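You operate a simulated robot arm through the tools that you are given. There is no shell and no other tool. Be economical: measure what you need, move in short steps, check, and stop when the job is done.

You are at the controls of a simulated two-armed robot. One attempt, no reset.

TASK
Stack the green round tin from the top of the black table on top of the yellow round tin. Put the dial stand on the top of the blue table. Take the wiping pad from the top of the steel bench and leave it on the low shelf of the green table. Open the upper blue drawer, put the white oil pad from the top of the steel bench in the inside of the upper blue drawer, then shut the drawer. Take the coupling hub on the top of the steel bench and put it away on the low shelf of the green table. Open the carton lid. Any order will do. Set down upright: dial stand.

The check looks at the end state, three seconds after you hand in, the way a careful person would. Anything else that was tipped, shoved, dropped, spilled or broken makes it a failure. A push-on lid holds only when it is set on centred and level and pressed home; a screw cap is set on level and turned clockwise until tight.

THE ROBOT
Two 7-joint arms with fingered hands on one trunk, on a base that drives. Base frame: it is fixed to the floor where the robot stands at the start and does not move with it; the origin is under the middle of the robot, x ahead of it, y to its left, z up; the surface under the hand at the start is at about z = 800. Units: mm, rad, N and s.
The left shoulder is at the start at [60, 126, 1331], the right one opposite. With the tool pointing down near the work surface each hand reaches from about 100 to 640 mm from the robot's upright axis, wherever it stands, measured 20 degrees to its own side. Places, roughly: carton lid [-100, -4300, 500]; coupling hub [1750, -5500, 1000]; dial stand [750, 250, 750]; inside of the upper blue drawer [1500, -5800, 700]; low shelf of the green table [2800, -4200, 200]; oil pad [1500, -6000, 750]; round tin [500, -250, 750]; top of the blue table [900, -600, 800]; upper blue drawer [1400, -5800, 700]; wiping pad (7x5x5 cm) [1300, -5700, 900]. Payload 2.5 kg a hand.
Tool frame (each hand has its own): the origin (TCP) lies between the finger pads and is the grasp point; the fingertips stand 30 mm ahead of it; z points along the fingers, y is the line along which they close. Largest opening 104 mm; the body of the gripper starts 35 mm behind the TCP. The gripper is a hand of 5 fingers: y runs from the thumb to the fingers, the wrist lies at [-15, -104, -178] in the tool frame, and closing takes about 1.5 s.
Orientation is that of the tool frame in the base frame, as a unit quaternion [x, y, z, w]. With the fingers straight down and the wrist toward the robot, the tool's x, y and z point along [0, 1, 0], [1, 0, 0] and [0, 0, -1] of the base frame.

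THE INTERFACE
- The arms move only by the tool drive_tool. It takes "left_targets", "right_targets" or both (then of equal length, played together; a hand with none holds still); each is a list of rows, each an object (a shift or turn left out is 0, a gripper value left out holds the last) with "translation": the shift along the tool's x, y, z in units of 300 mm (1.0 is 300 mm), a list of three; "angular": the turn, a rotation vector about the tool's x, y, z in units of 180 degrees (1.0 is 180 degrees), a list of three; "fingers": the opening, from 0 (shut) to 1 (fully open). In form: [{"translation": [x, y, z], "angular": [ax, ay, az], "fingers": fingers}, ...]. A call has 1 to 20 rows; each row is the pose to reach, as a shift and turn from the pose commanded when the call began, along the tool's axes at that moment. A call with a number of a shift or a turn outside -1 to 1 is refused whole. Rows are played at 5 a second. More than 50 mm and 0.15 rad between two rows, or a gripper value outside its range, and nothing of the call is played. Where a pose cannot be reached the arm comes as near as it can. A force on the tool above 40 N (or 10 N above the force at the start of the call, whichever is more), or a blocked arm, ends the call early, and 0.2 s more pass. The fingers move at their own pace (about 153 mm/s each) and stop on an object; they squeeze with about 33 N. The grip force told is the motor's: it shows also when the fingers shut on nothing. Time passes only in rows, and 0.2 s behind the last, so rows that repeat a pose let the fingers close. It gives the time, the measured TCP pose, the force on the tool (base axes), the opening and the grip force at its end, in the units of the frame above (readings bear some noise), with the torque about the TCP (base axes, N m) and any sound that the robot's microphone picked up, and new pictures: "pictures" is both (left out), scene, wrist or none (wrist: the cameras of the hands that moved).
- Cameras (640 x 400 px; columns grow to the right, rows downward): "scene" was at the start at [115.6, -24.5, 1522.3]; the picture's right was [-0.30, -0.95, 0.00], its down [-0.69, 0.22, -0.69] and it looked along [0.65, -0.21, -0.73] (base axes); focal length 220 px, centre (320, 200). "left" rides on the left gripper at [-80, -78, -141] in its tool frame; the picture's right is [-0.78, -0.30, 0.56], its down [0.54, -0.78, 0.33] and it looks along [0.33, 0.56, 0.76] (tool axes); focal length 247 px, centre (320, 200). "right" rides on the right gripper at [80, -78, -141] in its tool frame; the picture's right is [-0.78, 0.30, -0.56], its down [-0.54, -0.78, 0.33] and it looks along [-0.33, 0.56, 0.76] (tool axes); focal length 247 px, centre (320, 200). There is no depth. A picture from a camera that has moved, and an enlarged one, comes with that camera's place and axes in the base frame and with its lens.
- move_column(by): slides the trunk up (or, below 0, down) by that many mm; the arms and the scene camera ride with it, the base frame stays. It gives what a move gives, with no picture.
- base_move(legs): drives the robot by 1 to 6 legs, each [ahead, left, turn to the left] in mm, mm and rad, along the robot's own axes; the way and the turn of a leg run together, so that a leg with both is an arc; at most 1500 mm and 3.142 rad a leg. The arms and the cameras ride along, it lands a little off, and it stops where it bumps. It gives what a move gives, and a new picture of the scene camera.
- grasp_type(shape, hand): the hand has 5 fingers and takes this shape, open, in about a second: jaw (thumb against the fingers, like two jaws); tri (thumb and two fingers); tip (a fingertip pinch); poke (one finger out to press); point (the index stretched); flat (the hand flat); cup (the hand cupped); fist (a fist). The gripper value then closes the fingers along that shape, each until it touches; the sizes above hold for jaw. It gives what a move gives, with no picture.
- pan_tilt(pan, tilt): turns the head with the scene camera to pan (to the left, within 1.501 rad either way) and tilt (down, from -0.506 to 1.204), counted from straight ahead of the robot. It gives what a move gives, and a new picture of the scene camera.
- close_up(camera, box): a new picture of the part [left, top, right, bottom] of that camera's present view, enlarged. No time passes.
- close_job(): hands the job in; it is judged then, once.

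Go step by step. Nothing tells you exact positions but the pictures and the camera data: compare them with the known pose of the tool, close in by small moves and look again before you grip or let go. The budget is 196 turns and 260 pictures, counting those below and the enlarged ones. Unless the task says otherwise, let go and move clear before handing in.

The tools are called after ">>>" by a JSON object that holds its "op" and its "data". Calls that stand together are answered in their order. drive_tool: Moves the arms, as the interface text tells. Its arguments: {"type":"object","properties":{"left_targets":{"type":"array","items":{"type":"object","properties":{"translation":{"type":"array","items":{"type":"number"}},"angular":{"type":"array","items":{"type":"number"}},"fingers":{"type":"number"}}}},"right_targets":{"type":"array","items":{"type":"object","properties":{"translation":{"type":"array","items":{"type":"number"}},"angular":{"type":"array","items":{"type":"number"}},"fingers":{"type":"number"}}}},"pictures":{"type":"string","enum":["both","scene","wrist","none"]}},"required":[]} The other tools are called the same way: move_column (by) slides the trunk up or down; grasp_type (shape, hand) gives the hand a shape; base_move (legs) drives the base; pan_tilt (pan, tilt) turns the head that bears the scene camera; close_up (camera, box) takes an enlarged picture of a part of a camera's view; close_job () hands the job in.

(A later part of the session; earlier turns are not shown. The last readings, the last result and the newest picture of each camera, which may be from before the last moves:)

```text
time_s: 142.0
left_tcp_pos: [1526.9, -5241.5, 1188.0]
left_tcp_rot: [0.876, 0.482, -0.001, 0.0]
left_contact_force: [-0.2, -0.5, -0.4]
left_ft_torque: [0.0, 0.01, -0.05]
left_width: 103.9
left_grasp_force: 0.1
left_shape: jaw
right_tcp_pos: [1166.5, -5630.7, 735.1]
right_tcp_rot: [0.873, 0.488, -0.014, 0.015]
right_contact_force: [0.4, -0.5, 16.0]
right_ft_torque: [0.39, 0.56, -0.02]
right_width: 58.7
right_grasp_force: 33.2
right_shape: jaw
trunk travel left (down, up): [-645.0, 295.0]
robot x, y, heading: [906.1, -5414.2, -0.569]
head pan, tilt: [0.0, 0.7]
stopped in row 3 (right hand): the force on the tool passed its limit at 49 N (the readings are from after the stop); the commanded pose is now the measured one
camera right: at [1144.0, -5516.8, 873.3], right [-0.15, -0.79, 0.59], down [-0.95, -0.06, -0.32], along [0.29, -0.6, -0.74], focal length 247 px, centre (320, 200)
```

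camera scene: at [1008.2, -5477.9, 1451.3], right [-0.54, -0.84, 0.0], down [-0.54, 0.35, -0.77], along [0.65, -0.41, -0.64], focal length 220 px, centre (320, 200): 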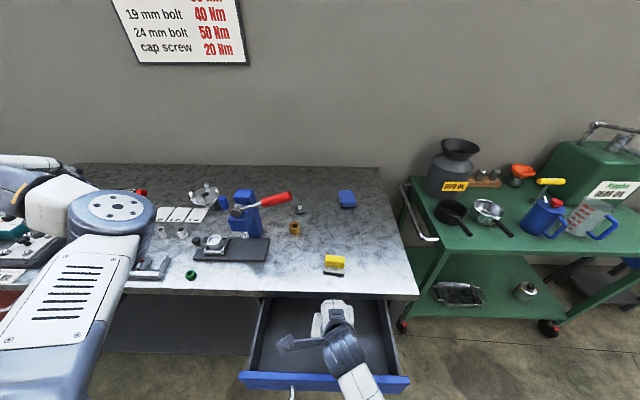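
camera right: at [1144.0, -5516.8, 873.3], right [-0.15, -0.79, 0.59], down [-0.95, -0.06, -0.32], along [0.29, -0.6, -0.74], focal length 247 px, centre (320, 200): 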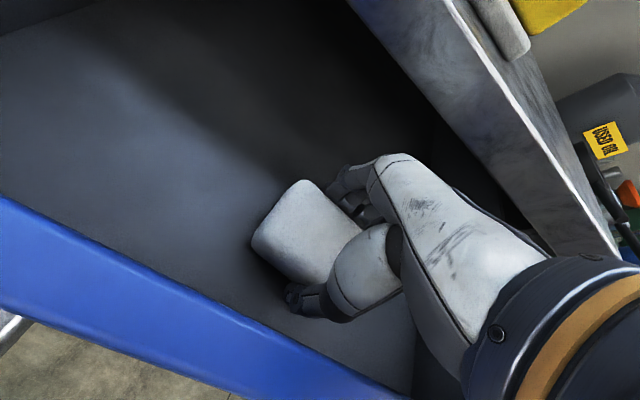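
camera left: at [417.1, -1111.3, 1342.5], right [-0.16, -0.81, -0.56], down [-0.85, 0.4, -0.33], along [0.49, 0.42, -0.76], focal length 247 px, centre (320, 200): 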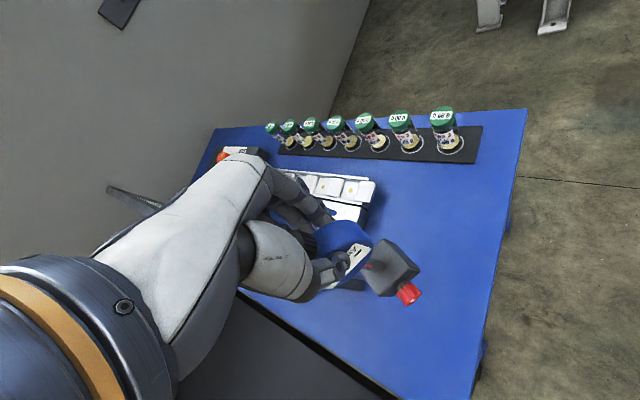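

The pad rests on the drawer floor. Release and lift out.

>>> {"op": "drive_tool", "data": {"right_targets": [{"translation": [0, 0, -0.01], "fingers": 0.65}, {"translation": [0, 0, -0.02], "fingers": 0.75}, {"translation": [0, 0, -0.02], "fingers": 0.85}, {"translation": [0, 0, -0.02], "fingers": 0.85}, {"translation": [0, 0, -0.12]}, {"translation": [0, 0, -0.26]}, {"translation": [0, 0, -0.4]}, {"translation": [0, 0, -0.55]}, {"translation": [0, 0, -0.7]}, {"translation": [0, 0, -0.85]}], "pictures": "both"}}

```text
time_s: 143.8
left_tcp_pos: [1526.0, -5241.5, 1187.6]
left_tcp_rot: [0.876, 0.482, 0.0, -0.001]
left_contact_force: [0.1, -1.0, -0.2]
left_ft_torque: [0.0, -0.01, 0.04]
left_width: 103.7
left_grasp_force: 0.0
left_shape: jaw
right_tcp_pos: [1159.3, -5679.0, 875.8]
right_tcp_rot: [0.856, 0.505, -0.077, 0.082]
right_contact_force: [0.1, -0.3, 0.1]
right_ft_torque: [0.0, 0.03, 0.03]
right_width: 88.4
right_grasp_force: 0.1
right_shape: jaw
trunk travel left (down, up): [-645.0, 295.0]
robot x, y, heading: [905.2, -5411.9, -0.566]
head pan, tilt: [0.0, 0.7]
stopped in row 8 (right hand): the arm was blocked; the commanded pose is now the measured one
camera scene: at [1008.3, -5478.0, 1451.3], right [-0.54, -0.84, 0.0], down [-0.54, 0.35, -0.77], along [0.65, -0.41, -0.64], focal length 220 px, centre (320, 200)
camera right: at [1136.1, -5544.1, 993.2], right [-0.08, -0.68, 0.73], down [-0.95, -0.16, -0.26], along [0.29, -0.72, -0.63], focal length 247 px, centre (320, 200)
```

scene: 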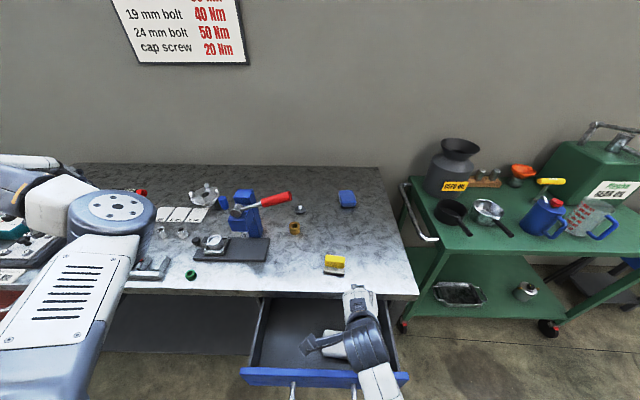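
right: 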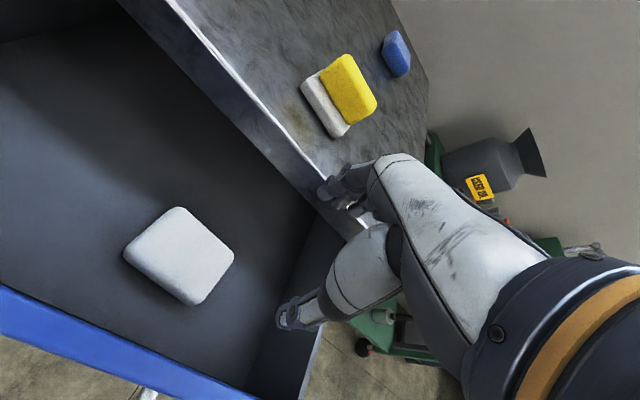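

The white pad lies in the drawer. I'll bring the hand up and to the right with its level orientation restored.

>>> {"op": "drive_tool", "data": {"right_targets": [{"translation": [-0.03, 0, -0.1], "angular": [0.005, 0.017, 0.005]}, {"translation": [-0.08, 0, -0.22], "angular": [0.011, 0.034, 0.01]}, {"translation": [-0.16, 0, -0.34], "angular": [0.016, 0.051, 0.015]}, {"translation": [-0.24, 0, -0.46], "angular": [0.022, 0.068, 0.02]}, {"translation": [-0.3, 0, -0.56], "angular": [0.022, 0.068, 0.02]}], "pictures": "scene"}}

>>> {"op": "close_up", "data": {"camera": "scene", "box": [220, 240, 440, 400]}}

```text
time_s: 144.4
left_tcp_pos: [1526.8, -5239.2, 1187.9]
left_tcp_rot: [0.877, 0.481, 0.0, -0.001]
left_contact_force: [0.2, -0.8, -0.5]
left_ft_torque: [0.01, -0.01, -0.02]
left_width: 103.7
left_grasp_force: 0.0
left_shape: jaw
right_tcp_pos: [1118.5, -5681.5, 863.4]
right_tcp_rot: [0.843, 0.517, -0.148, -0.015]
right_contact_force: [-0.2, -1.1, -0.4]
right_ft_torque: [-0.05, -0.02, 0.01]
right_width: 88.1
right_grasp_force: 0.1
right_shape: jaw
trunk travel left (down, up): [-645.0, 295.0]
robot x, y, heading: [901.7, -5412.6, -0.57]
head pan, tilt: [0.0, 0.7]
stopped in row 3 (right hand): the arm was blocked; the commanded pose is now the measured one
camera scene: at [1008.6, -5478.2, 1451.2], right [-0.54, -0.84, 0.0], down [-0.54, 0.35, -0.76], along [0.64, -0.41, -0.64], focal length 220 px, centre (320, 200)
```

scene: 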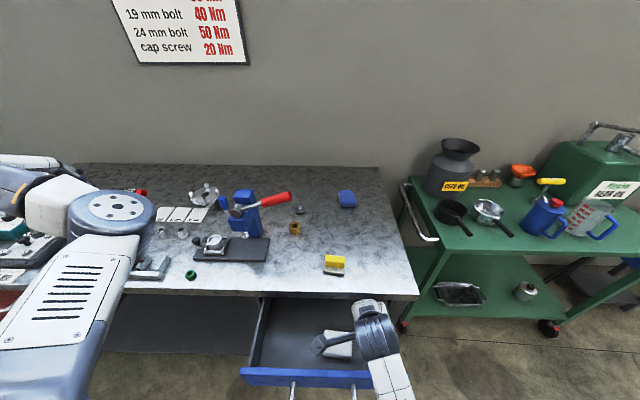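

```text
2.50 times, centred on (330, 320) of scene
camera zoom: at [1008.6, -5478.2, 1451.2], right [-0.54, -0.84, 0.0], down [-0.54, 0.35, -0.76], along [0.64, -0.41, -0.64], focal length 550 px, centre (295, -100)
```

zoom: 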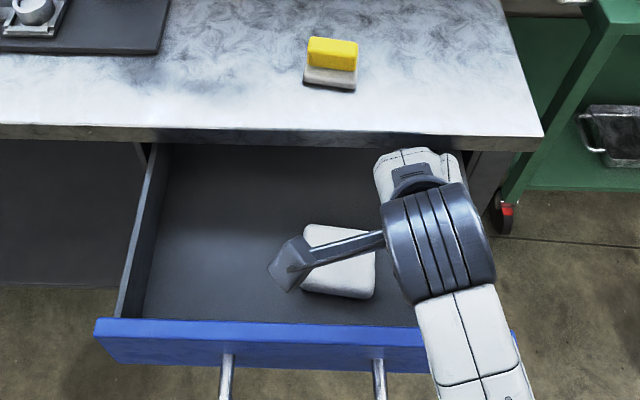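

The arm itself is folded at a limit; I'll raise the trunk 200 mm to clear, then unfold.

>>> {"op": "move_column", "data": {"by": 200}}

>>> {"op": "drive_tool", "data": {"right_targets": [{"translation": [-0.1, 0.08, 0.0], "angular": [0.0, 0.02, 0]}, {"translation": [-0.2, 0.16, 0.0], "angular": [0.0, 0.04, 0]}, {"translation": [-0.3, 0.24, 0.0], "angular": [0.0, 0.06, 0]}, {"translation": [-0.4, 0.3, 0.0], "angular": [0.0, 0.08, 0]}], "pictures": "scene"}}

```text
time_s: 146.6
left_tcp_pos: [1526.4, -5240.5, 1386.5]
left_tcp_rot: [0.876, 0.483, -0.001, -0.001]
left_contact_force: [-0.2, 0.2, 0.6]
left_ft_torque: [0.0, -0.01, 0.02]
left_width: 103.6
left_grasp_force: 0.0
left_shape: jaw
right_tcp_pos: [1118.2, -5681.6, 1065.7]
right_tcp_rot: [0.843, 0.517, -0.148, -0.016]
right_contact_force: [-0.2, 0.7, -0.1]
right_ft_torque: [0.03, 0.03, 0.0]
right_width: 88.6
right_grasp_force: 0.0
right_shape: jaw
trunk travel left (down, up): [-845.0, 95.0]
robot x, y, heading: [904.8, -5405.8, -0.569]
head pan, tilt: [0.0, 0.7]
```

```text
time_s: 147.6
left_tcp_pos: [1527.2, -5240.8, 1386.7]
left_tcp_rot: [0.877, 0.48, -0.001, -0.001]
left_contact_force: [0.2, -1.0, -0.5]
left_ft_torque: [0.02, 0.0, -0.05]
left_width: 103.8
left_grasp_force: 0.0
left_shape: jaw
right_tcp_pos: [1147.2, -5829.9, 1077.4]
right_tcp_rot: [0.855, 0.512, -0.04, -0.08]
right_contact_force: [0.0, 0.7, 1.6]
right_ft_torque: [0.03, 0.0, 0.04]
right_width: 88.1
right_grasp_force: 0.2
right_shape: jaw
trunk travel left (down, up): [-845.0, 95.0]
robot x, y, heading: [904.9, -5407.5, -0.565]
head pan, tilt: [0.0, 0.7]
camera scene: at [1008.4, -5479.0, 1651.2], right [-0.54, -0.84, 0.0], down [-0.54, 0.35, -0.76], along [0.64, -0.41, -0.64], focal length 220 px, centre (320, 200)
```

scene: 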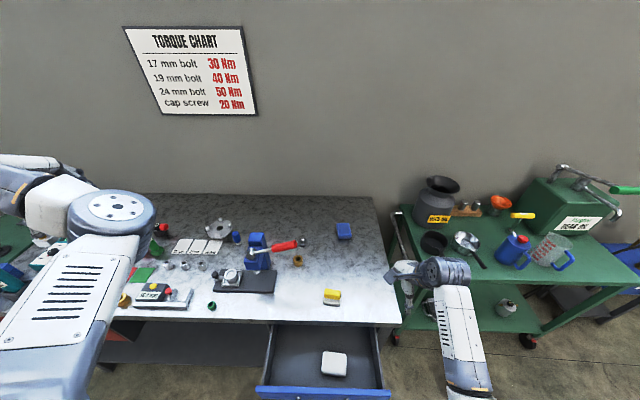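

Restore the right hand level, back the base 210 mm, so I can push the drawer shut.

>>> {"op": "drive_tool", "data": {"right_targets": [{"translation": [0, 0, 0], "angular": [-0.028, -0.001, 0.012], "fingers": 0}, {"translation": [0, 0, 0], "angular": [-0.057, -0.002, 0.024]}, {"translation": [0, 0, 0], "angular": [-0.057, -0.002, 0.024]}], "pictures": "none"}}

>>> {"op": "base_move", "data": {"legs": [[-210, 40, 0]]}}

```text
time_s: 148.4
left_tcp_pos: [1527.9, -5240.6, 1386.0]
left_tcp_rot: [0.876, 0.482, -0.001, -0.001]
left_contact_force: [-0.5, -0.4, 1.0]
left_ft_torque: [0.04, -0.01, -0.03]
left_width: 103.6
left_grasp_force: 0.0
left_shape: jaw
right_tcp_pos: [1146.7, -5829.5, 1076.4]
right_tcp_rot: [0.877, 0.48, -0.001, 0.001]
right_contact_force: [0.9, -0.1, 0.1]
right_ft_torque: [-0.01, -0.01, 0.0]
right_width: 0.0
right_grasp_force: 33.0
right_shape: jaw
trunk travel left (down, up): [-845.0, 95.0]
robot x, y, heading: [903.5, -5411.8, -0.57]
head pan, tilt: [0.0, 0.7]
```

```text
time_s: 150.0
left_tcp_pos: [1371.0, -5093.1, 1387.0]
left_tcp_rot: [0.876, 0.482, 0.0, 0.0]
left_contact_force: [-0.5, 0.8, 0.5]
left_ft_torque: [0.01, -0.01, 0.0]
left_width: 103.9
left_grasp_force: 0.1
left_shape: jaw
right_tcp_pos: [990.5, -5681.4, 1077.5]
right_tcp_rot: [0.877, 0.481, 0.0, 0.001]
right_contact_force: [-1.1, 0.4, 0.4]
right_ft_torque: [-0.01, 0.0, -0.01]
right_width: 0.1
right_grasp_force: 33.6
right_shape: jaw
trunk travel left (down, up): [-845.0, 95.0]
robot x, y, heading: [747.4, -5260.8, -0.572]
head pan, tilt: [0.0, 0.7]
camera scene: at [852.4, -5330.5, 1651.3], right [-0.54, -0.84, 0.0], down [-0.54, 0.35, -0.77], along [0.65, -0.41, -0.64], focal length 220 px, centre (320, 200)
```

scene: 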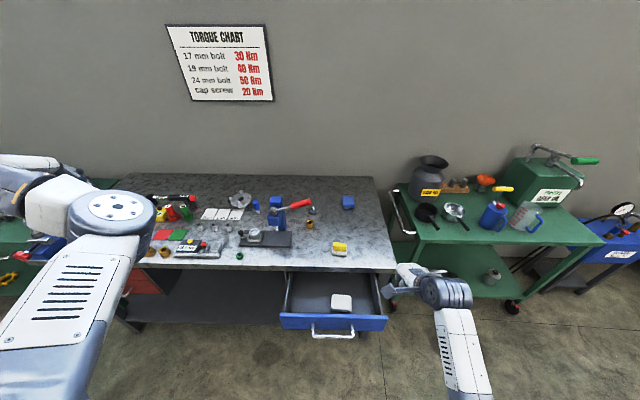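

Pitch the right hand forward again (closed) and pull it back clear of the drawer front.

>>> {"op": "drive_tool", "data": {"right_targets": [{"translation": [0, -0.03, 0], "angular": [-0.042, 0, 0]}, {"translation": [0, -0.06, 0], "angular": [-0.083, 0, 0]}, {"translation": [0, -0.1, 0], "angular": [-0.125, 0, 0]}, {"translation": [0, -0.13, 0], "angular": [-0.167, 0, 0]}, {"translation": [0, -0.17, 0], "angular": [-0.208, 0, 0]}, {"translation": [0, -0.2, 0], "angular": [-0.25, 0, 0]}, {"translation": [0, -0.24, 0], "angular": [-0.291, 0, 0]}, {"translation": [0, -0.27, 0], "angular": [-0.333, 0, 0]}], "pictures": "none"}}

>>> {"op": "move_column", "data": {"by": -300}}

```text
time_s: 151.8
left_tcp_pos: [1370.9, -5092.3, 1387.8]
left_tcp_rot: [0.877, 0.481, 0.0, -0.002]
left_contact_force: [-0.3, 0.0, 0.2]
left_ft_torque: [0.0, 0.02, 0.03]
left_width: 103.9
left_grasp_force: 0.0
left_shape: jaw
right_tcp_pos: [919.5, -5637.9, 1075.5]
right_tcp_rot: [0.759, 0.416, 0.24, 0.439]
right_contact_force: [-0.2, -0.3, 0.4]
right_ft_torque: [-0.03, 0.01, 0.01]
right_width: 0.1
right_grasp_force: 32.8
right_shape: jaw
trunk travel left (down, up): [-845.0, 95.0]
robot x, y, heading: [749.1, -5263.0, -0.564]
head pan, tilt: [0.0, 0.7]
```

```text
time_s: 154.8
left_tcp_pos: [1370.6, -5092.6, 1087.4]
left_tcp_rot: [0.877, 0.481, -0.001, -0.002]
left_contact_force: [0.4, 0.8, 0.3]
left_ft_torque: [0.02, -0.01, 0.01]
left_width: 103.5
left_grasp_force: 0.0
left_shape: jaw
right_tcp_pos: [922.2, -5638.2, 776.3]
right_tcp_rot: [0.76, 0.416, 0.238, 0.439]
right_contact_force: [0.0, -0.7, 0.5]
right_ft_torque: [-0.01, -0.02, 0.0]
right_width: 0.0
right_grasp_force: 33.3
right_shape: jaw
trunk travel left (down, up): [-545.0, 395.0]
robot x, y, heading: [752.4, -5262.0, -0.566]
head pan, tilt: [0.0, 0.7]
```

Move the closed hand left in front of the drawer front, just above the bar.

>>> {"op": "drive_tool", "data": {"right_targets": [{"translation": [0.13, 0, 0]}, {"translation": [0.26, 0, 0]}, {"translation": [0.39, 0, 0]}, {"translation": [0.517, 0, 0]}, {"translation": [0.517, 0.04, 0.07]}, {"translation": [0.517, 0.08, 0.14]}], "pictures": "wrist"}}

>>> {"op": "close_up", "data": {"camera": "scene", "box": [260, 180, 420, 320]}}

```text
time_s: 156.4
left_tcp_pos: [1371.7, -5092.9, 1087.1]
left_tcp_rot: [0.877, 0.481, 0.0, 0.0]
left_contact_force: [0.0, -0.2, -0.2]
left_ft_torque: [-0.01, 0.01, 0.0]
left_width: 103.9
left_grasp_force: 0.1
left_shape: jaw
right_tcp_pos: [1020.8, -5548.1, 760.0]
right_tcp_rot: [0.735, 0.466, 0.203, 0.449]
right_contact_force: [-1.6, 1.3, -0.2]
right_ft_torque: [0.01, 0.01, 0.01]
right_width: 0.3
right_grasp_force: 32.9
right_shape: jaw
trunk travel left (down, up): [-545.0, 395.0]
robot x, y, heading: [752.3, -5264.2, -0.565]
head pan, tilt: [0.0, 0.7]
stopped in row 6 (right hand): the arm was blocked; the commanded pose is now the measured one
camera right: at [919.6, -5401.4, 757.7], right [-0.63, -0.46, 0.63], down [-0.41, -0.49, -0.77], along [0.66, -0.74, 0.12], focal length 247 px, centre (320, 200)
```

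right: 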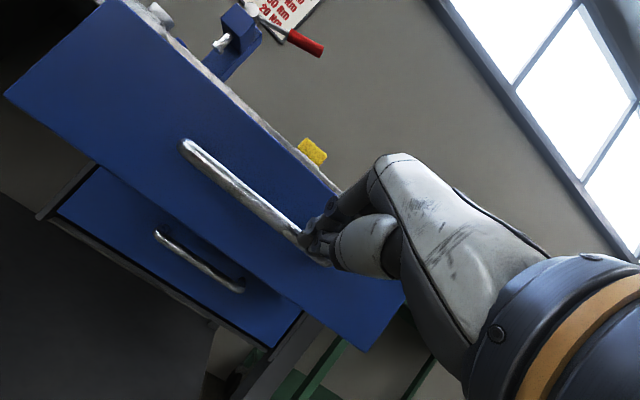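

```text
2.86 times, centred on (340, 250) of scene
camera zoom: at [852.5, -5330.6, 1351.3], right [-0.54, -0.84, 0.0], down [-0.54, 0.35, -0.77], along [0.65, -0.41, -0.64], focal length 629 px, centre (263, 57)
```

zoom: 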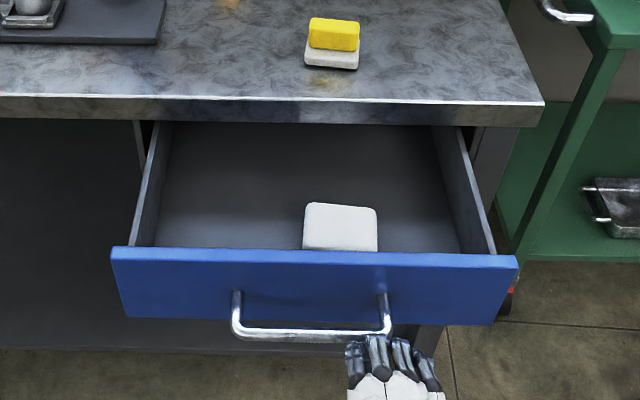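

The closed hand met the end of the bar. I'll instead grip the bar again and push with the base: back off, re-centre, open to 0.7.

>>> {"op": "drive_tool", "data": {"right_targets": [{"translation": [0, -0.067, -0.115], "angular": [-0.005, 0.002, 0.042], "fingers": 0.1}, {"translation": [0.11, -0.095, -0.1], "angular": [-0.005, 0.002, 0.042], "fingers": 0.7}, {"translation": [0.22, -0.122, -0.083], "angular": [-0.005, 0.002, 0.042], "fingers": 0.7}, {"translation": [0.22, -0.122, -0.083], "angular": [-0.005, 0.002, 0.042], "fingers": 0.7}], "pictures": "wrist"}}

>>> {"op": "close_up", "data": {"camera": "scene", "box": [260, 200, 420, 340]}}

```text
time_s: 157.2
left_tcp_pos: [1371.2, -5092.2, 1086.4]
left_tcp_rot: [0.877, 0.481, -0.001, -0.001]
left_contact_force: [0.2, -0.3, -0.1]
left_ft_torque: [-0.02, -0.01, 0.01]
left_width: 103.9
left_grasp_force: 0.1
left_shape: jaw
right_tcp_pos: [976.7, -5503.4, 710.3]
right_tcp_rot: [0.726, 0.48, 0.196, 0.452]
right_contact_force: [0.4, 0.0, 0.4]
right_ft_torque: [0.0, 0.03, 0.0]
right_width: 72.6
right_grasp_force: 0.1
right_shape: jaw
trunk travel left (down, up): [-545.0, 395.0]
robot x, y, heading: [746.7, -5262.6, -0.57]
head pan, tilt: [0.0, 0.7]
stopped in row 4 (right hand): the arm was blocked; the commanded pose is now the measured one
camera right: at [871.0, -5358.4, 708.3], right [-0.61, -0.46, 0.65], down [-0.41, -0.52, -0.75], along [0.68, -0.72, 0.13], focal length 247 px, centre (320, 200)
```

right: 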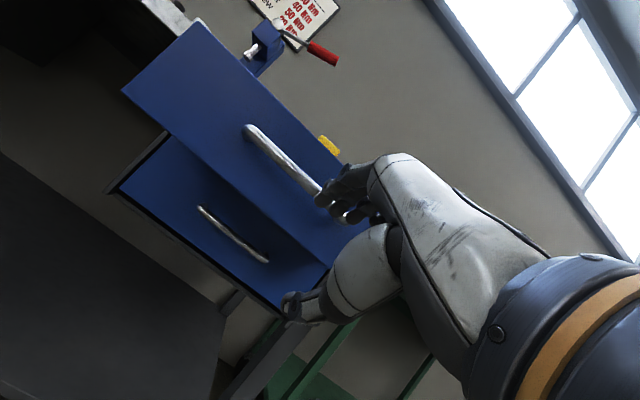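

```text
2.86 times, centred on (340, 270) of scene
camera zoom: at [852.7, -5330.8, 1351.2], right [-0.54, -0.84, 0.0], down [-0.54, 0.35, -0.76], along [0.64, -0.41, -0.64], focal length 629 px, centre (263, 0)
```

zoom: 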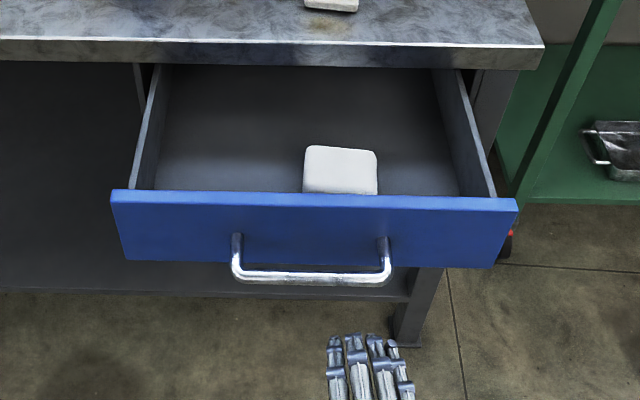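

The hand was too close to the body there. I'll shift the base 70 mm left and 50 mm back so the handle is in a comfortable place for the right hand.

>>> {"op": "base_move", "data": {"legs": [[-50, 75, 0]]}}

>>> {"op": "drive_tool", "data": {"right_targets": [{"translation": [-0.03, 0.05, -0.01], "angular": [-0.003, 0.0, 0.027], "fingers": 0.7}, {"translation": [-0.06, 0.11, 0.0], "angular": [-0.005, 0.0, 0.054]}, {"translation": [-0.06, 0.16, 0.06], "angular": [-0.005, 0.0, 0.054]}, {"translation": [-0.06, 0.18, 0.1], "angular": [-0.005, 0.0, 0.054]}], "pictures": "both"}}

>>> {"op": "close_up", "data": {"camera": "scene", "box": [260, 200, 440, 340]}}

```text
time_s: 158.3
left_tcp_pos: [1367.6, -5002.8, 1087.1]
left_tcp_rot: [0.876, 0.482, -0.001, 0.0]
left_contact_force: [0.8, 0.5, -0.2]
left_ft_torque: [-0.01, 0.03, -0.01]
left_width: 104.0
left_grasp_force: 0.0
left_shape: jaw
right_tcp_pos: [973.5, -5414.2, 712.5]
right_tcp_rot: [0.725, 0.48, 0.196, 0.453]
right_contact_force: [0.3, 0.2, 0.3]
right_ft_torque: [-0.02, 0.02, 0.04]
right_width: 72.7
right_grasp_force: 0.0
right_shape: jaw
trunk travel left (down, up): [-545.0, 395.0]
robot x, y, heading: [743.4, -5174.1, -0.565]
head pan, tilt: [0.0, 0.7]
camera scene: at [850.0, -5241.2, 1351.3], right [-0.54, -0.84, 0.0], down [-0.54, 0.34, -0.77], along [0.65, -0.41, -0.64], focal length 220 px, centre (320, 200)
```

scene: 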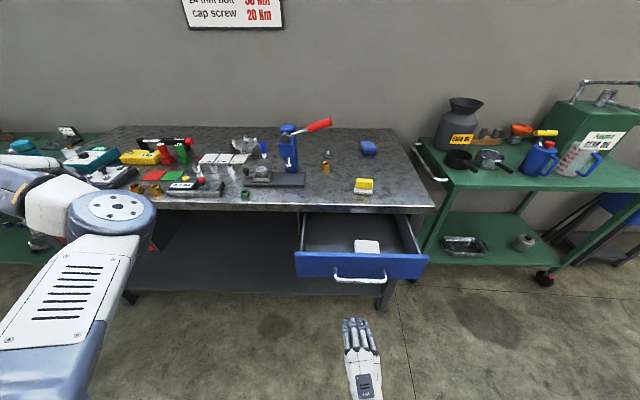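

```text
time_s: 159.3
left_tcp_pos: [1368.8, -5003.7, 1087.9]
left_tcp_rot: [0.876, 0.482, 0.0, -0.002]
left_contact_force: [0.3, -0.7, -0.5]
left_ft_torque: [0.0, 0.05, -0.03]
left_width: 103.7
left_grasp_force: 0.1
left_shape: jaw
right_tcp_pos: [1001.8, -5454.9, 736.5]
right_tcp_rot: [0.753, 0.435, 0.222, 0.441]
right_contact_force: [0.5, 1.0, -0.5]
right_ft_torque: [0.01, 0.0, 0.02]
right_width: 72.4
right_grasp_force: 0.0
right_shape: jaw
trunk travel left (down, up): [-545.0, 395.0]
robot x, y, heading: [746.8, -5172.6, -0.563]
head pan, tilt: [0.0, 0.7]
camera scene: at [850.0, -5241.8, 1351.3], right [-0.54, -0.84, 0.0], down [-0.54, 0.35, -0.76], along [0.65, -0.41, -0.64], focal length 220 px, centre (320, 200)
camera right: at [905.9, -5304.2, 740.3], right [-0.67, -0.47, 0.58], down [-0.4, -0.43, -0.81], along [0.63, -0.77, 0.1], focal length 247 px, centre (320, 200)
```

scene: 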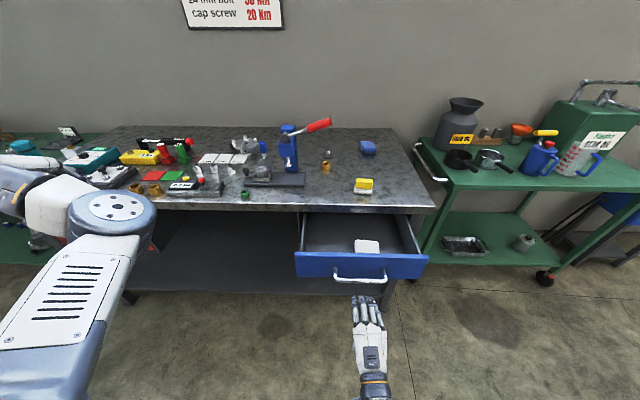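
right: 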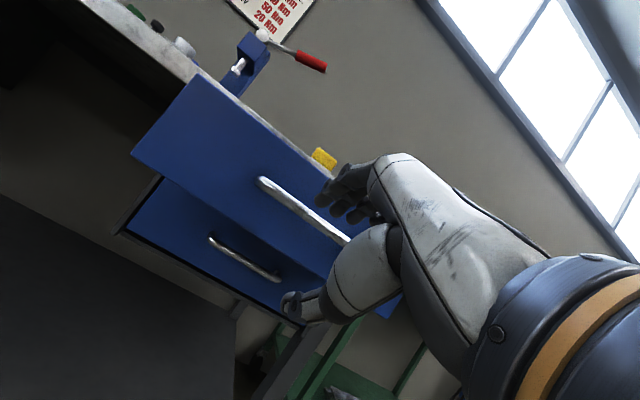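

```text
2.86 times, centred on (350, 270) of scene
camera zoom: at [850.0, -5241.8, 1351.3], right [-0.54, -0.84, 0.0], down [-0.54, 0.35, -0.76], along [0.65, -0.41, -0.64], focal length 629 px, centre (234, 0)
```

zoom: 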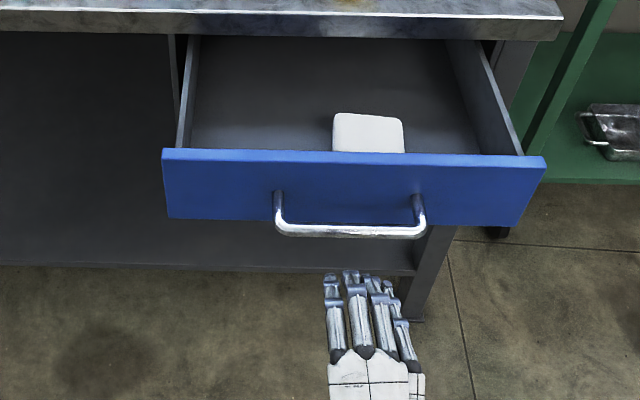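

Forward 100 mm over the bar, then close.

>>> {"op": "drive_tool", "data": {"right_targets": [{"translation": [0, 0.06, 0.09], "fingers": 0.7}, {"translation": [0, 0.11, 0.18]}, {"translation": [0, 0.15, 0.255]}, {"translation": [0, 0.17, 0.285]}], "pictures": "none"}}

>>> {"op": "close_up", "data": {"camera": "scene", "box": [290, 220, 420, 320]}}

```text
time_s: 160.6
left_tcp_pos: [1367.7, -5002.9, 1087.1]
left_tcp_rot: [0.876, 0.482, 0.0, -0.001]
left_contact_force: [0.5, -0.4, 0.5]
left_ft_torque: [-0.01, 0.03, 0.0]
left_width: 103.8
left_grasp_force: 0.2
left_shape: jaw
right_tcp_pos: [1080.1, -5518.2, 732.9]
right_tcp_rot: [0.755, 0.434, 0.211, 0.443]
right_contact_force: [0.4, 0.4, -0.7]
right_ft_torque: [0.0, 0.02, -0.03]
right_width: 72.4
right_grasp_force: 0.2
right_shape: jaw
trunk travel left (down, up): [-545.0, 395.0]
robot x, y, heading: [741.4, -5172.0, -0.563]
head pan, tilt: [0.0, 0.7]
stopped in row 4 (right hand): the arm was blocked; the commanded pose is now the measured one
```

```text
4.00 times, centred on (355, 270) of scene
camera zoom: at [849.9, -5241.8, 1351.3], right [-0.54, -0.84, 0.0], down [-0.54, 0.35, -0.77], along [0.65, -0.41, -0.64], focal length 880 px, centre (180, -80)
```

zoom: 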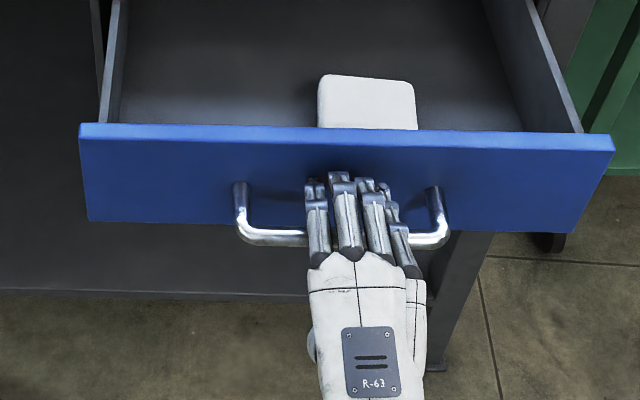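

>>> {"op": "drive_tool", "data": {"right_targets": [{"translation": [0, -0.008, -0.014], "fingers": 0.4}, {"translation": [0, -0.008, -0.014], "fingers": 0.1}, {"translation": [0, -0.008, -0.014], "fingers": 0.0}, {"translation": [0, -0.008, -0.014], "fingers": 0.0}, {"translation": [0, -0.008, -0.014], "fingers": 0.0}], "pictures": "none"}}

>>> {"op": "base_move", "data": {"legs": [[120, 0, 0]]}}

```text
time_s: 161.8
left_tcp_pos: [1368.3, -5002.8, 1087.2]
left_tcp_rot: [0.876, 0.482, 0.0, 0.0]
left_contact_force: [-0.2, -0.7, -0.4]
left_ft_torque: [-0.01, -0.03, -0.03]
left_width: 103.8
left_grasp_force: 0.1
left_shape: jaw
right_tcp_pos: [1077.5, -5516.7, 734.8]
right_tcp_rot: [0.755, 0.433, 0.211, 0.444]
right_contact_force: [1.1, -1.5, 4.2]
right_ft_torque: [-0.17, 0.04, 0.1]
right_width: 0.0
right_grasp_force: 33.0
right_shape: jaw
trunk travel left (down, up): [-545.0, 395.0]
robot x, y, heading: [745.7, -5174.1, -0.567]
head pan, tilt: [0.0, 0.7]
```

```text
time_s: 163.0
left_tcp_pos: [1469.6, -5068.7, 1085.8]
left_tcp_rot: [0.876, 0.482, 0.0, -0.002]
left_contact_force: [0.0, -0.7, -0.1]
left_ft_torque: [-0.02, -0.01, 0.01]
left_width: 103.6
left_grasp_force: 0.0
left_shape: jaw
right_tcp_pos: [1177.3, -5581.4, 731.6]
right_tcp_rot: [0.756, 0.435, 0.211, 0.44]
right_contact_force: [-4.5, -5.6, -17.3]
right_ft_torque: [-0.08, -0.12, 0.13]
right_width: 0.1
right_grasp_force: 33.2
right_shape: jaw
trunk travel left (down, up): [-545.0, 395.0]
robot x, y, heading: [843.5, -5237.0, -0.564]
head pan, tilt: [0.0, 0.7]
camera scene: at [952.5, -5307.7, 1350.9], right [-0.54, -0.84, 0.0], down [-0.54, 0.35, -0.76], along [0.65, -0.41, -0.65], focal length 220 px, centre (320, 200)
```

scene: 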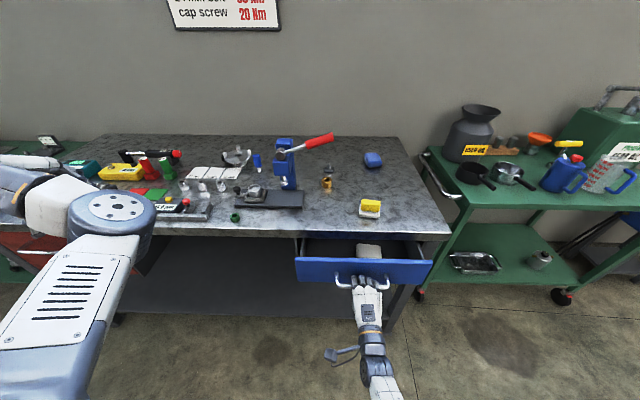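

It is closing. Push another 60 mm.

>>> {"op": "base_move", "data": {"legs": [[60, 0, 0]]}}

>>> {"op": "close_up", "data": {"camera": "scene", "box": [270, 200, 430, 310]}}

```text
time_s: 164.0
left_tcp_pos: [1521.1, -5100.6, 1087.5]
left_tcp_rot: [0.875, 0.484, -0.001, -0.001]
left_contact_force: [0.3, 0.6, 0.6]
left_ft_torque: [0.03, 0.04, 0.0]
left_width: 103.8
left_grasp_force: 0.1
left_shape: jaw
right_tcp_pos: [1227.6, -5612.5, 730.9]
right_tcp_rot: [0.757, 0.436, 0.209, 0.439]
right_contact_force: [-6.2, -7.3, -9.6]
right_ft_torque: [-0.03, -0.09, 0.2]
right_width: 0.0
right_grasp_force: 33.2
right_shape: jaw
trunk travel left (down, up): [-545.0, 395.0]
robot x, y, heading: [900.4, -5272.2, -0.565]
head pan, tilt: [0.0, 0.7]
camera scene: at [1003.2, -5339.6, 1351.1], right [-0.53, -0.85, 0.0], down [-0.54, 0.34, -0.76], along [0.65, -0.41, -0.64], focal length 220 px, centre (320, 200)
```

scene: 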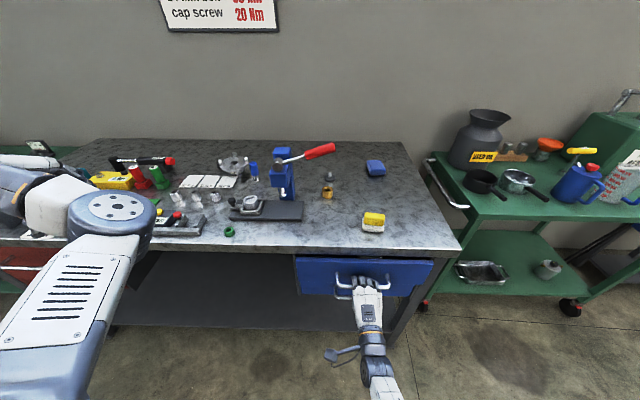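

```text
3.64 times, centred on (350, 255) of scene
camera zoom: at [1003.2, -5339.6, 1351.1], right [-0.53, -0.85, 0.0], down [-0.54, 0.34, -0.76], along [0.65, -0.41, -0.64], focal length 800 px, centre (211, 0)
```

zoom: 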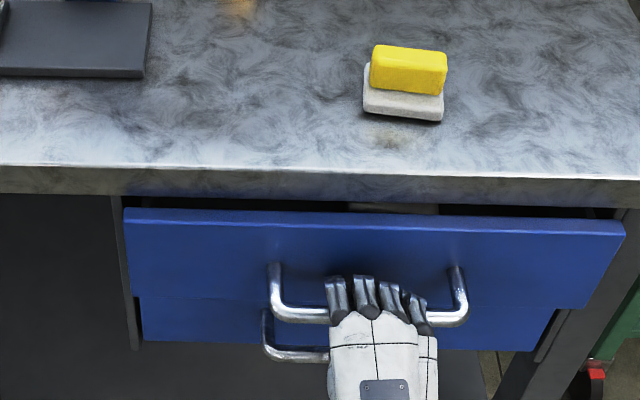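

About 15 mm left; push with the arm until it stops.

>>> {"op": "drive_tool", "data": {"right_targets": [{"translation": [0, 0.013, 0.023]}, {"translation": [0, 0.026, 0.046]}, {"translation": [0, 0.04, 0.069]}, {"translation": [0, 0.053, 0.092]}], "pictures": "none"}}

>>> {"op": "close_up", "data": {"camera": "scene", "box": [270, 200, 430, 310]}}

```text
time_s: 165.0
left_tcp_pos: [1519.4, -5098.8, 1087.6]
left_tcp_rot: [0.876, 0.483, 0.0, -0.001]
left_contact_force: [0.0, 0.5, -0.3]
left_ft_torque: [0.0, 0.0, 0.03]
left_width: 104.0
left_grasp_force: 0.0
left_shape: jaw
right_tcp_pos: [1253.6, -5631.1, 729.3]
right_tcp_rot: [0.756, 0.437, 0.208, 0.44]
right_contact_force: [-3.6, -1.3, -4.3]
right_ft_torque: [-0.08, 0.04, 0.09]
right_width: 0.0
right_grasp_force: 33.0
right_shape: jaw
trunk travel left (down, up): [-545.0, 395.0]
robot x, y, heading: [900.0, -5269.6, -0.568]
head pan, tilt: [0.0, 0.7]
```

```text
3.64 times, centred on (350, 255) of scene
camera zoom: at [1002.6, -5338.5, 1351.2], right [-0.53, -0.85, 0.0], down [-0.54, 0.34, -0.76], along [0.65, -0.41, -0.64], focal length 800 px, centre (211, 0)
```

zoom: 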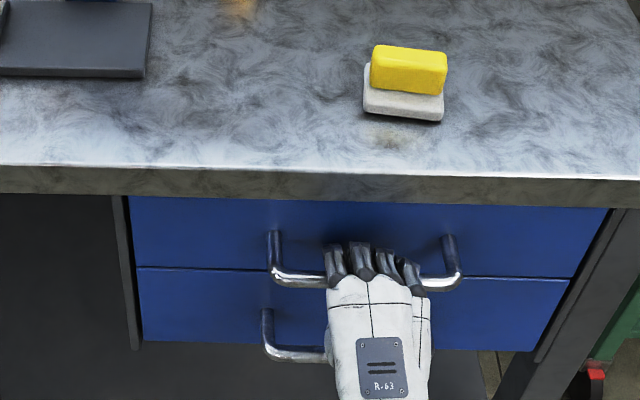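

Looks flush. One more small push to be sure, then release.

>>> {"op": "drive_tool", "data": {"right_targets": [{"translation": [0, 0.01, 0.017]}, {"translation": [0, 0.02, 0.034]}], "pictures": "none"}}

>>> {"op": "drive_tool", "data": {"right_targets": [{"translation": [0, 0, 0], "fingers": 0.4}, {"translation": [0, 0, 0], "fingers": 0.7}, {"translation": [0, 0, 0], "fingers": 0.7}, {"translation": [0, 0.01, -0.02]}, {"translation": [0, -0.05, -0.12]}, {"translation": [0, -0.1, -0.24]}, {"translation": [0, -0.14, -0.36]}], "pictures": "none"}}

>>> {"op": "close_up", "data": {"camera": "scene", "box": [270, 200, 430, 310]}}

```text
time_s: 165.8
left_tcp_pos: [1519.3, -5096.8, 1088.9]
left_tcp_rot: [0.876, 0.482, 0.001, -0.001]
left_contact_force: [0.7, -0.7, 0.5]
left_ft_torque: [0.01, 0.01, 0.01]
left_width: 103.7
left_grasp_force: 0.1
left_shape: jaw
right_tcp_pos: [1257.7, -5633.0, 726.7]
right_tcp_rot: [0.756, 0.438, 0.206, 0.44]
right_contact_force: [-15.5, 11.2, 9.5]
right_ft_torque: [-0.06, 0.0, 0.12]
right_width: 0.3
right_grasp_force: 33.3
right_shape: jaw
trunk travel left (down, up): [-545.0, 395.0]
robot x, y, heading: [899.6, -5272.5, -0.562]
head pan, tilt: [0.0, 0.7]
stopped in row 2 (right hand): the force on the tool passed its limit at 42 N (the readings are from after the stop); the commanded pose is now the measured one
```

```text
time_s: 166.3
left_tcp_pos: [1517.1, -5098.2, 1088.2]
left_tcp_rot: [0.876, 0.483, 0.001, 0.0]
left_contact_force: [0.5, -0.4, 0.0]
left_ft_torque: [0.0, 0.02, 0.05]
left_width: 103.7
left_grasp_force: 0.1
left_shape: jaw
right_tcp_pos: [1249.0, -5627.8, 713.4]
right_tcp_rot: [0.764, 0.443, 0.2, 0.425]
right_contact_force: [-36.0, 23.4, 0.2]
right_ft_torque: [0.03, -0.06, -0.79]
right_width: 57.0
right_grasp_force: 0.0
right_shape: jaw
trunk travel left (down, up): [-545.0, 395.0]
robot x, y, heading: [896.6, -5270.5, -0.565]
head pan, tilt: [0.0, 0.7]
stopped in row 2 (right hand): the force on the tool passed its limit at 48 N (the readings are from after the stop); the commanded pose is now the measured one
```

```text
3.64 times, centred on (350, 255) of scene
camera zoom: at [998.7, -5336.0, 1351.5], right [-0.53, -0.84, 0.0], down [-0.54, 0.34, -0.77], along [0.65, -0.41, -0.64], focal length 800 px, centre (211, 0)
```

zoom: 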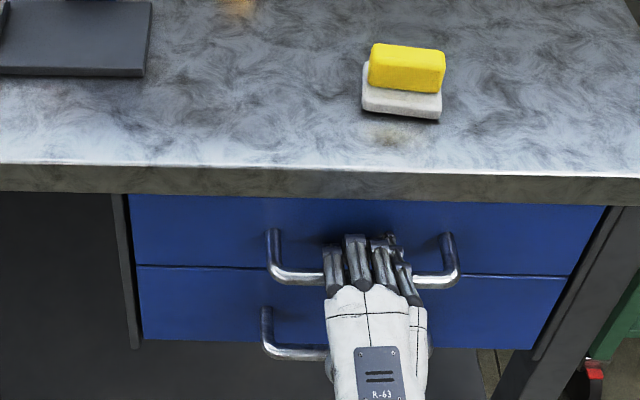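

Fingers pressed the front while opening. Raise ~25 mm and ease back 6 mm while opening, then retreat.

>>> {"op": "drive_tool", "data": {"right_targets": [{"translation": [0, 0.03, -0.035], "fingers": 0.55}, {"translation": [0, 0.062, -0.06], "fingers": 0.65}, {"translation": [0, 0.075, -0.065], "fingers": 0.7}, {"translation": [0, 0.08, -0.07], "fingers": 0.7}], "pictures": "wrist"}}

>>> {"op": "close_up", "data": {"camera": "scene", "box": [270, 200, 430, 310]}}

```text
time_s: 167.3
left_tcp_pos: [1518.7, -5097.0, 1089.4]
left_tcp_rot: [0.876, 0.482, 0.001, 0.0]
left_contact_force: [0.1, 0.0, 0.6]
left_ft_torque: [0.0, 0.0, -0.01]
left_width: 103.7
left_grasp_force: 0.0
left_shape: jaw
right_tcp_pos: [1247.7, -5631.6, 745.1]
right_tcp_rot: [0.76, 0.448, 0.194, 0.429]
right_contact_force: [-38.7, 26.9, -13.2]
right_ft_torque: [-0.09, -0.42, -0.31]
right_width: 56.2
right_grasp_force: 0.0
right_shape: jaw
trunk travel left (down, up): [-545.0, 395.0]
robot x, y, heading: [898.2, -5277.0, -0.567]
head pan, tilt: [0.0, 0.7]
camera right: at [1153.0, -5479.1, 753.2], right [-0.63, -0.46, 0.62], down [-0.45, -0.43, -0.78], along [0.63, -0.78, 0.07], focal length 247 px, centre (320, 200)
```

right: 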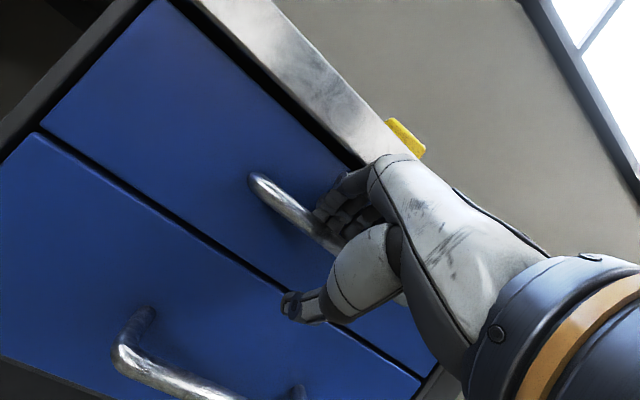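

```text
3.64 times, centred on (350, 255) of scene
camera zoom: at [999.6, -5336.6, 1351.5], right [-0.53, -0.85, 0.0], down [-0.54, 0.34, -0.77], along [0.65, -0.41, -0.64], focal length 800 px, centre (211, 0)
```

zoom: 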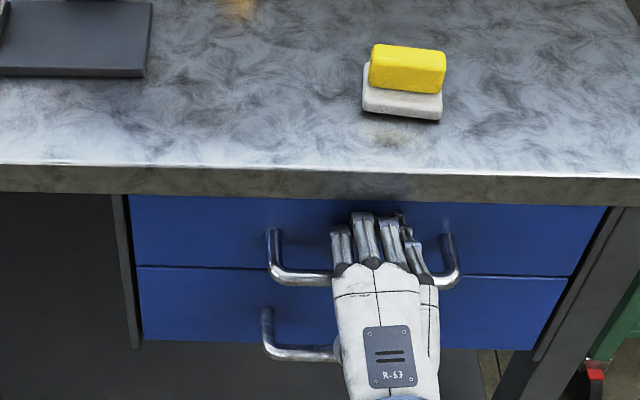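

Fingers now clear above the bar; retreat.

>>> {"op": "drive_tool", "data": {"right_targets": [{"translation": [0, 0.01, -0.05], "fingers": 0.7}, {"translation": [0, -0.01, -0.1], "fingers": 0.7}, {"translation": [0, -0.05, -0.2], "fingers": 0.7}, {"translation": [0, -0.1, -0.3]}], "pictures": "none"}}

>>> {"op": "close_up", "data": {"camera": "scene", "box": [270, 200, 430, 310]}}

```text
time_s: 168.3
left_tcp_pos: [1520.5, -5098.1, 1087.4]
left_tcp_rot: [0.875, 0.484, 0.0, -0.002]
left_contact_force: [-0.3, -0.9, 0.3]
left_ft_torque: [0.02, -0.02, 0.03]
left_width: 104.1
left_grasp_force: 0.1
left_shape: jaw
right_tcp_pos: [1175.6, -5590.2, 778.4]
right_tcp_rot: [0.751, 0.448, 0.196, 0.444]
right_contact_force: [-0.2, 0.0, 0.3]
right_ft_torque: [0.01, -0.03, -0.01]
right_width: 72.5
right_grasp_force: 0.0
right_shape: jaw
trunk travel left (down, up): [-545.0, 395.0]
robot x, y, heading: [899.1, -5274.9, -0.565]
head pan, tilt: [0.0, 0.7]
```

```text
3.64 times, centred on (350, 255) of scene
camera zoom: at [1001.9, -5337.7, 1351.3], right [-0.53, -0.85, 0.0], down [-0.54, 0.34, -0.77], along [0.65, -0.41, -0.64], focal length 800 px, centre (211, 0)
```

zoom: 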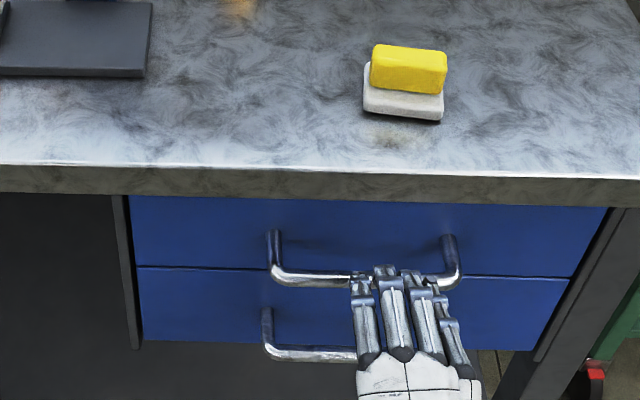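

The drawer is shut. Now raise and level the right hand for the wiping pad.

>>> {"op": "drive_tool", "data": {"right_targets": [{"translation": [0, 0.08, -0.05], "angular": [0.04, 0.0034, 0.0027], "fingers": 1}, {"translation": [0, 0.16, -0.09], "angular": [0.08, 0.0068, 0.0054]}, {"translation": [0, 0.24, -0.14], "angular": [0.12, 0.01, 0.008]}, {"translation": [0, 0.32, -0.185], "angular": [0.16, 0.0137, 0.0108]}, {"translation": [0, 0.4, -0.23], "angular": [0.2, 0.017, 0.0135]}, {"translation": [0, 0.48, -0.277], "angular": [0.24, 0.02, 0.016]}, {"translation": [0, 0.56, -0.323], "angular": [0.28, 0.024, 0.019]}, {"translation": [0, 0.635, -0.367], "angular": [0.3215, 0.0274, 0.0216]}], "pictures": "wrist"}}

```text
time_s: 169.0
left_tcp_pos: [1519.9, -5099.3, 1087.5]
left_tcp_rot: [0.876, 0.483, 0.0, -0.001]
left_contact_force: [-0.3, 0.0, 0.4]
left_ft_torque: [0.0, -0.01, -0.04]
left_width: 103.8
left_grasp_force: 0.0
left_shape: jaw
right_tcp_pos: [1168.2, -5596.2, 825.1]
right_tcp_rot: [0.772, 0.52, 0.099, 0.351]
right_contact_force: [-0.4, 0.2, 0.4]
right_ft_torque: [0.0, 0.0, 0.0]
right_width: 103.8
right_grasp_force: 0.1
right_shape: jaw
trunk travel left (down, up): [-545.0, 395.0]
robot x, y, heading: [897.5, -5269.3, -0.561]
head pan, tilt: [0.0, 0.7]
stopped in row 3 (right hand): the arm was blocked; the commanded pose is now the measured one
camera right: at [1072.6, -5449.1, 862.8], right [-0.41, -0.49, 0.76], down [-0.63, -0.45, -0.63], along [0.65, -0.75, -0.13], focal length 247 px, centre (320, 200)
```

right: 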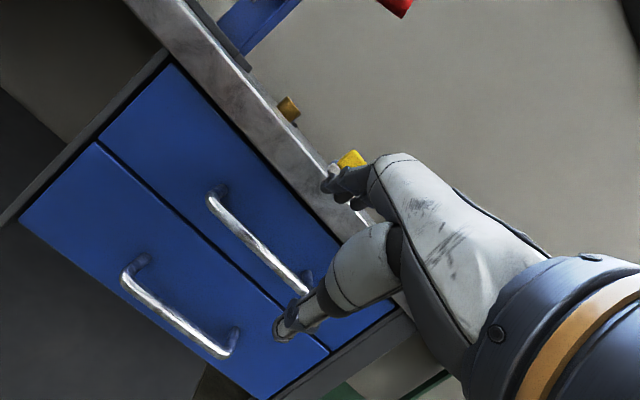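

Blocked by its own fold; raise the trunk 200 mm and unfold to the right.

>>> {"op": "move_column", "data": {"by": 200}}

>>> {"op": "drive_tool", "data": {"right_targets": [{"translation": [-0.1, 0, 0], "angular": [0.03, 0, 0]}, {"translation": [-0.2, 0, 0], "angular": [0.06, 0, 0.0]}, {"translation": [-0.3, 0.05, 0], "angular": [0.1, 0, 0.0]}, {"translation": [-0.4, 0.1, 0], "angular": [0.14, 0, 0.0]}], "pictures": "scene"}}

```text
time_s: 171.2
left_tcp_pos: [1519.4, -5099.7, 1288.3]
left_tcp_rot: [0.876, 0.483, -0.001, -0.001]
left_contact_force: [0.0, 1.7, 1.0]
left_ft_torque: [0.0, 0.0, 0.0]
left_width: 103.7
left_grasp_force: 0.1
left_shape: jaw
right_tcp_pos: [1166.9, -5596.1, 1023.8]
right_tcp_rot: [0.773, 0.519, 0.099, 0.352]
right_contact_force: [-0.3, 0.2, -0.2]
right_ft_torque: [-0.03, 0.01, -0.02]
right_width: 103.9
right_grasp_force: 0.2
right_shape: jaw
trunk travel left (down, up): [-745.0, 195.0]
robot x, y, heading: [897.8, -5270.9, -0.56]
head pan, tilt: [0.0, 0.7]
```

```text
time_s: 172.2
left_tcp_pos: [1519.1, -5098.8, 1287.7]
left_tcp_rot: [0.876, 0.482, 0.0, -0.001]
left_contact_force: [0.5, -0.1, -0.2]
left_ft_torque: [0.03, 0.01, -0.03]
left_width: 103.8
left_grasp_force: 0.0
left_shape: jaw
right_tcp_pos: [1137.4, -5710.1, 1070.7]
right_tcp_rot: [0.831, 0.528, -0.015, 0.174]
right_contact_force: [-0.2, -1.2, 0.3]
right_ft_torque: [0.0, -0.02, 0.0]
right_width: 104.0
right_grasp_force: 0.0
right_shape: jaw
trunk travel left (down, up): [-745.0, 195.0]
robot x, y, heading: [900.9, -5267.9, -0.565]
head pan, tilt: [0.0, 0.7]
camera scene: at [1002.3, -5338.6, 1551.2], right [-0.53, -0.85, 0.0], down [-0.54, 0.34, -0.76], along [0.65, -0.41, -0.64], focal length 220 px, centre (320, 200)
```

scene: 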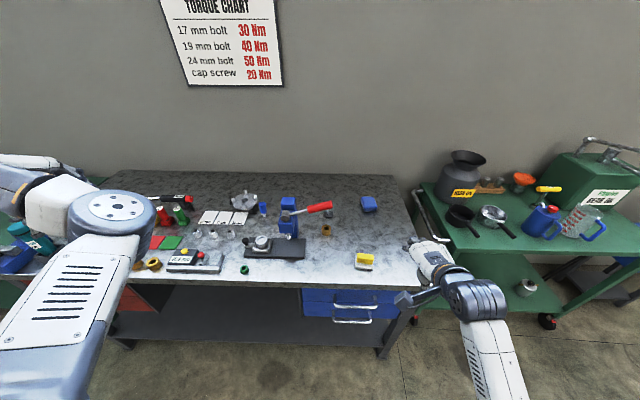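

>>> {"op": "drive_tool", "data": {"right_targets": [{"translation": [0, 0, 0], "angular": [0.031, 0.021, 0.014]}, {"translation": [0, 0, 0], "angular": [0.062, 0.042, 0.028]}, {"translation": [0, 0, 0], "angular": [0.093, 0.062, 0.041]}, {"translation": [0, 0, 0], "angular": [0.093, 0.062, 0.041]}], "pictures": "none"}}

>>> {"op": "close_up", "data": {"camera": "scene", "box": [300, 190, 440, 310]}}

```text
time_s: 173.2
left_tcp_pos: [1519.2, -5098.8, 1286.3]
left_tcp_rot: [0.876, 0.482, 0.0, -0.001]
left_contact_force: [0.3, 0.5, 0.4]
left_ft_torque: [-0.01, -0.03, 0.0]
left_width: 103.9
left_grasp_force: 0.1
left_shape: jaw
right_tcp_pos: [1137.7, -5707.0, 1070.1]
right_tcp_rot: [0.878, 0.479, -0.001, 0.0]
right_contact_force: [0.0, 0.5, -0.2]
right_ft_torque: [0.02, -0.06, 0.02]
right_width: 104.1
right_grasp_force: 0.1
right_shape: jaw
trunk travel left (down, up): [-745.0, 195.0]
robot x, y, heading: [894.3, -5272.3, -0.564]
head pan, tilt: [0.0, 0.7]
```

```text
3.33 times, centred on (370, 250) of scene
camera zoom: at [1001.9, -5337.6, 1551.3], right [-0.53, -0.85, 0.0], down [-0.54, 0.34, -0.77], along [0.65, -0.41, -0.64], focal length 734 px, centre (153, 33)
```

zoom: 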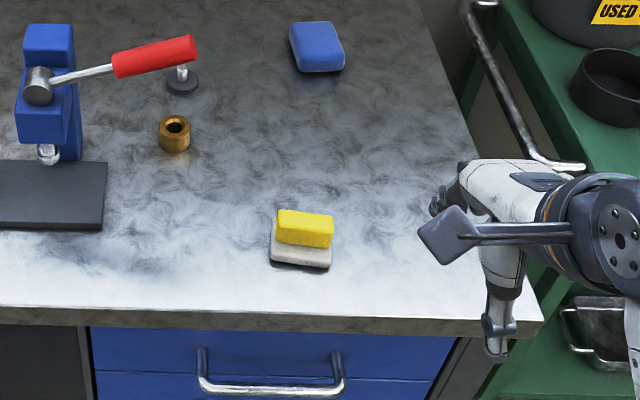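

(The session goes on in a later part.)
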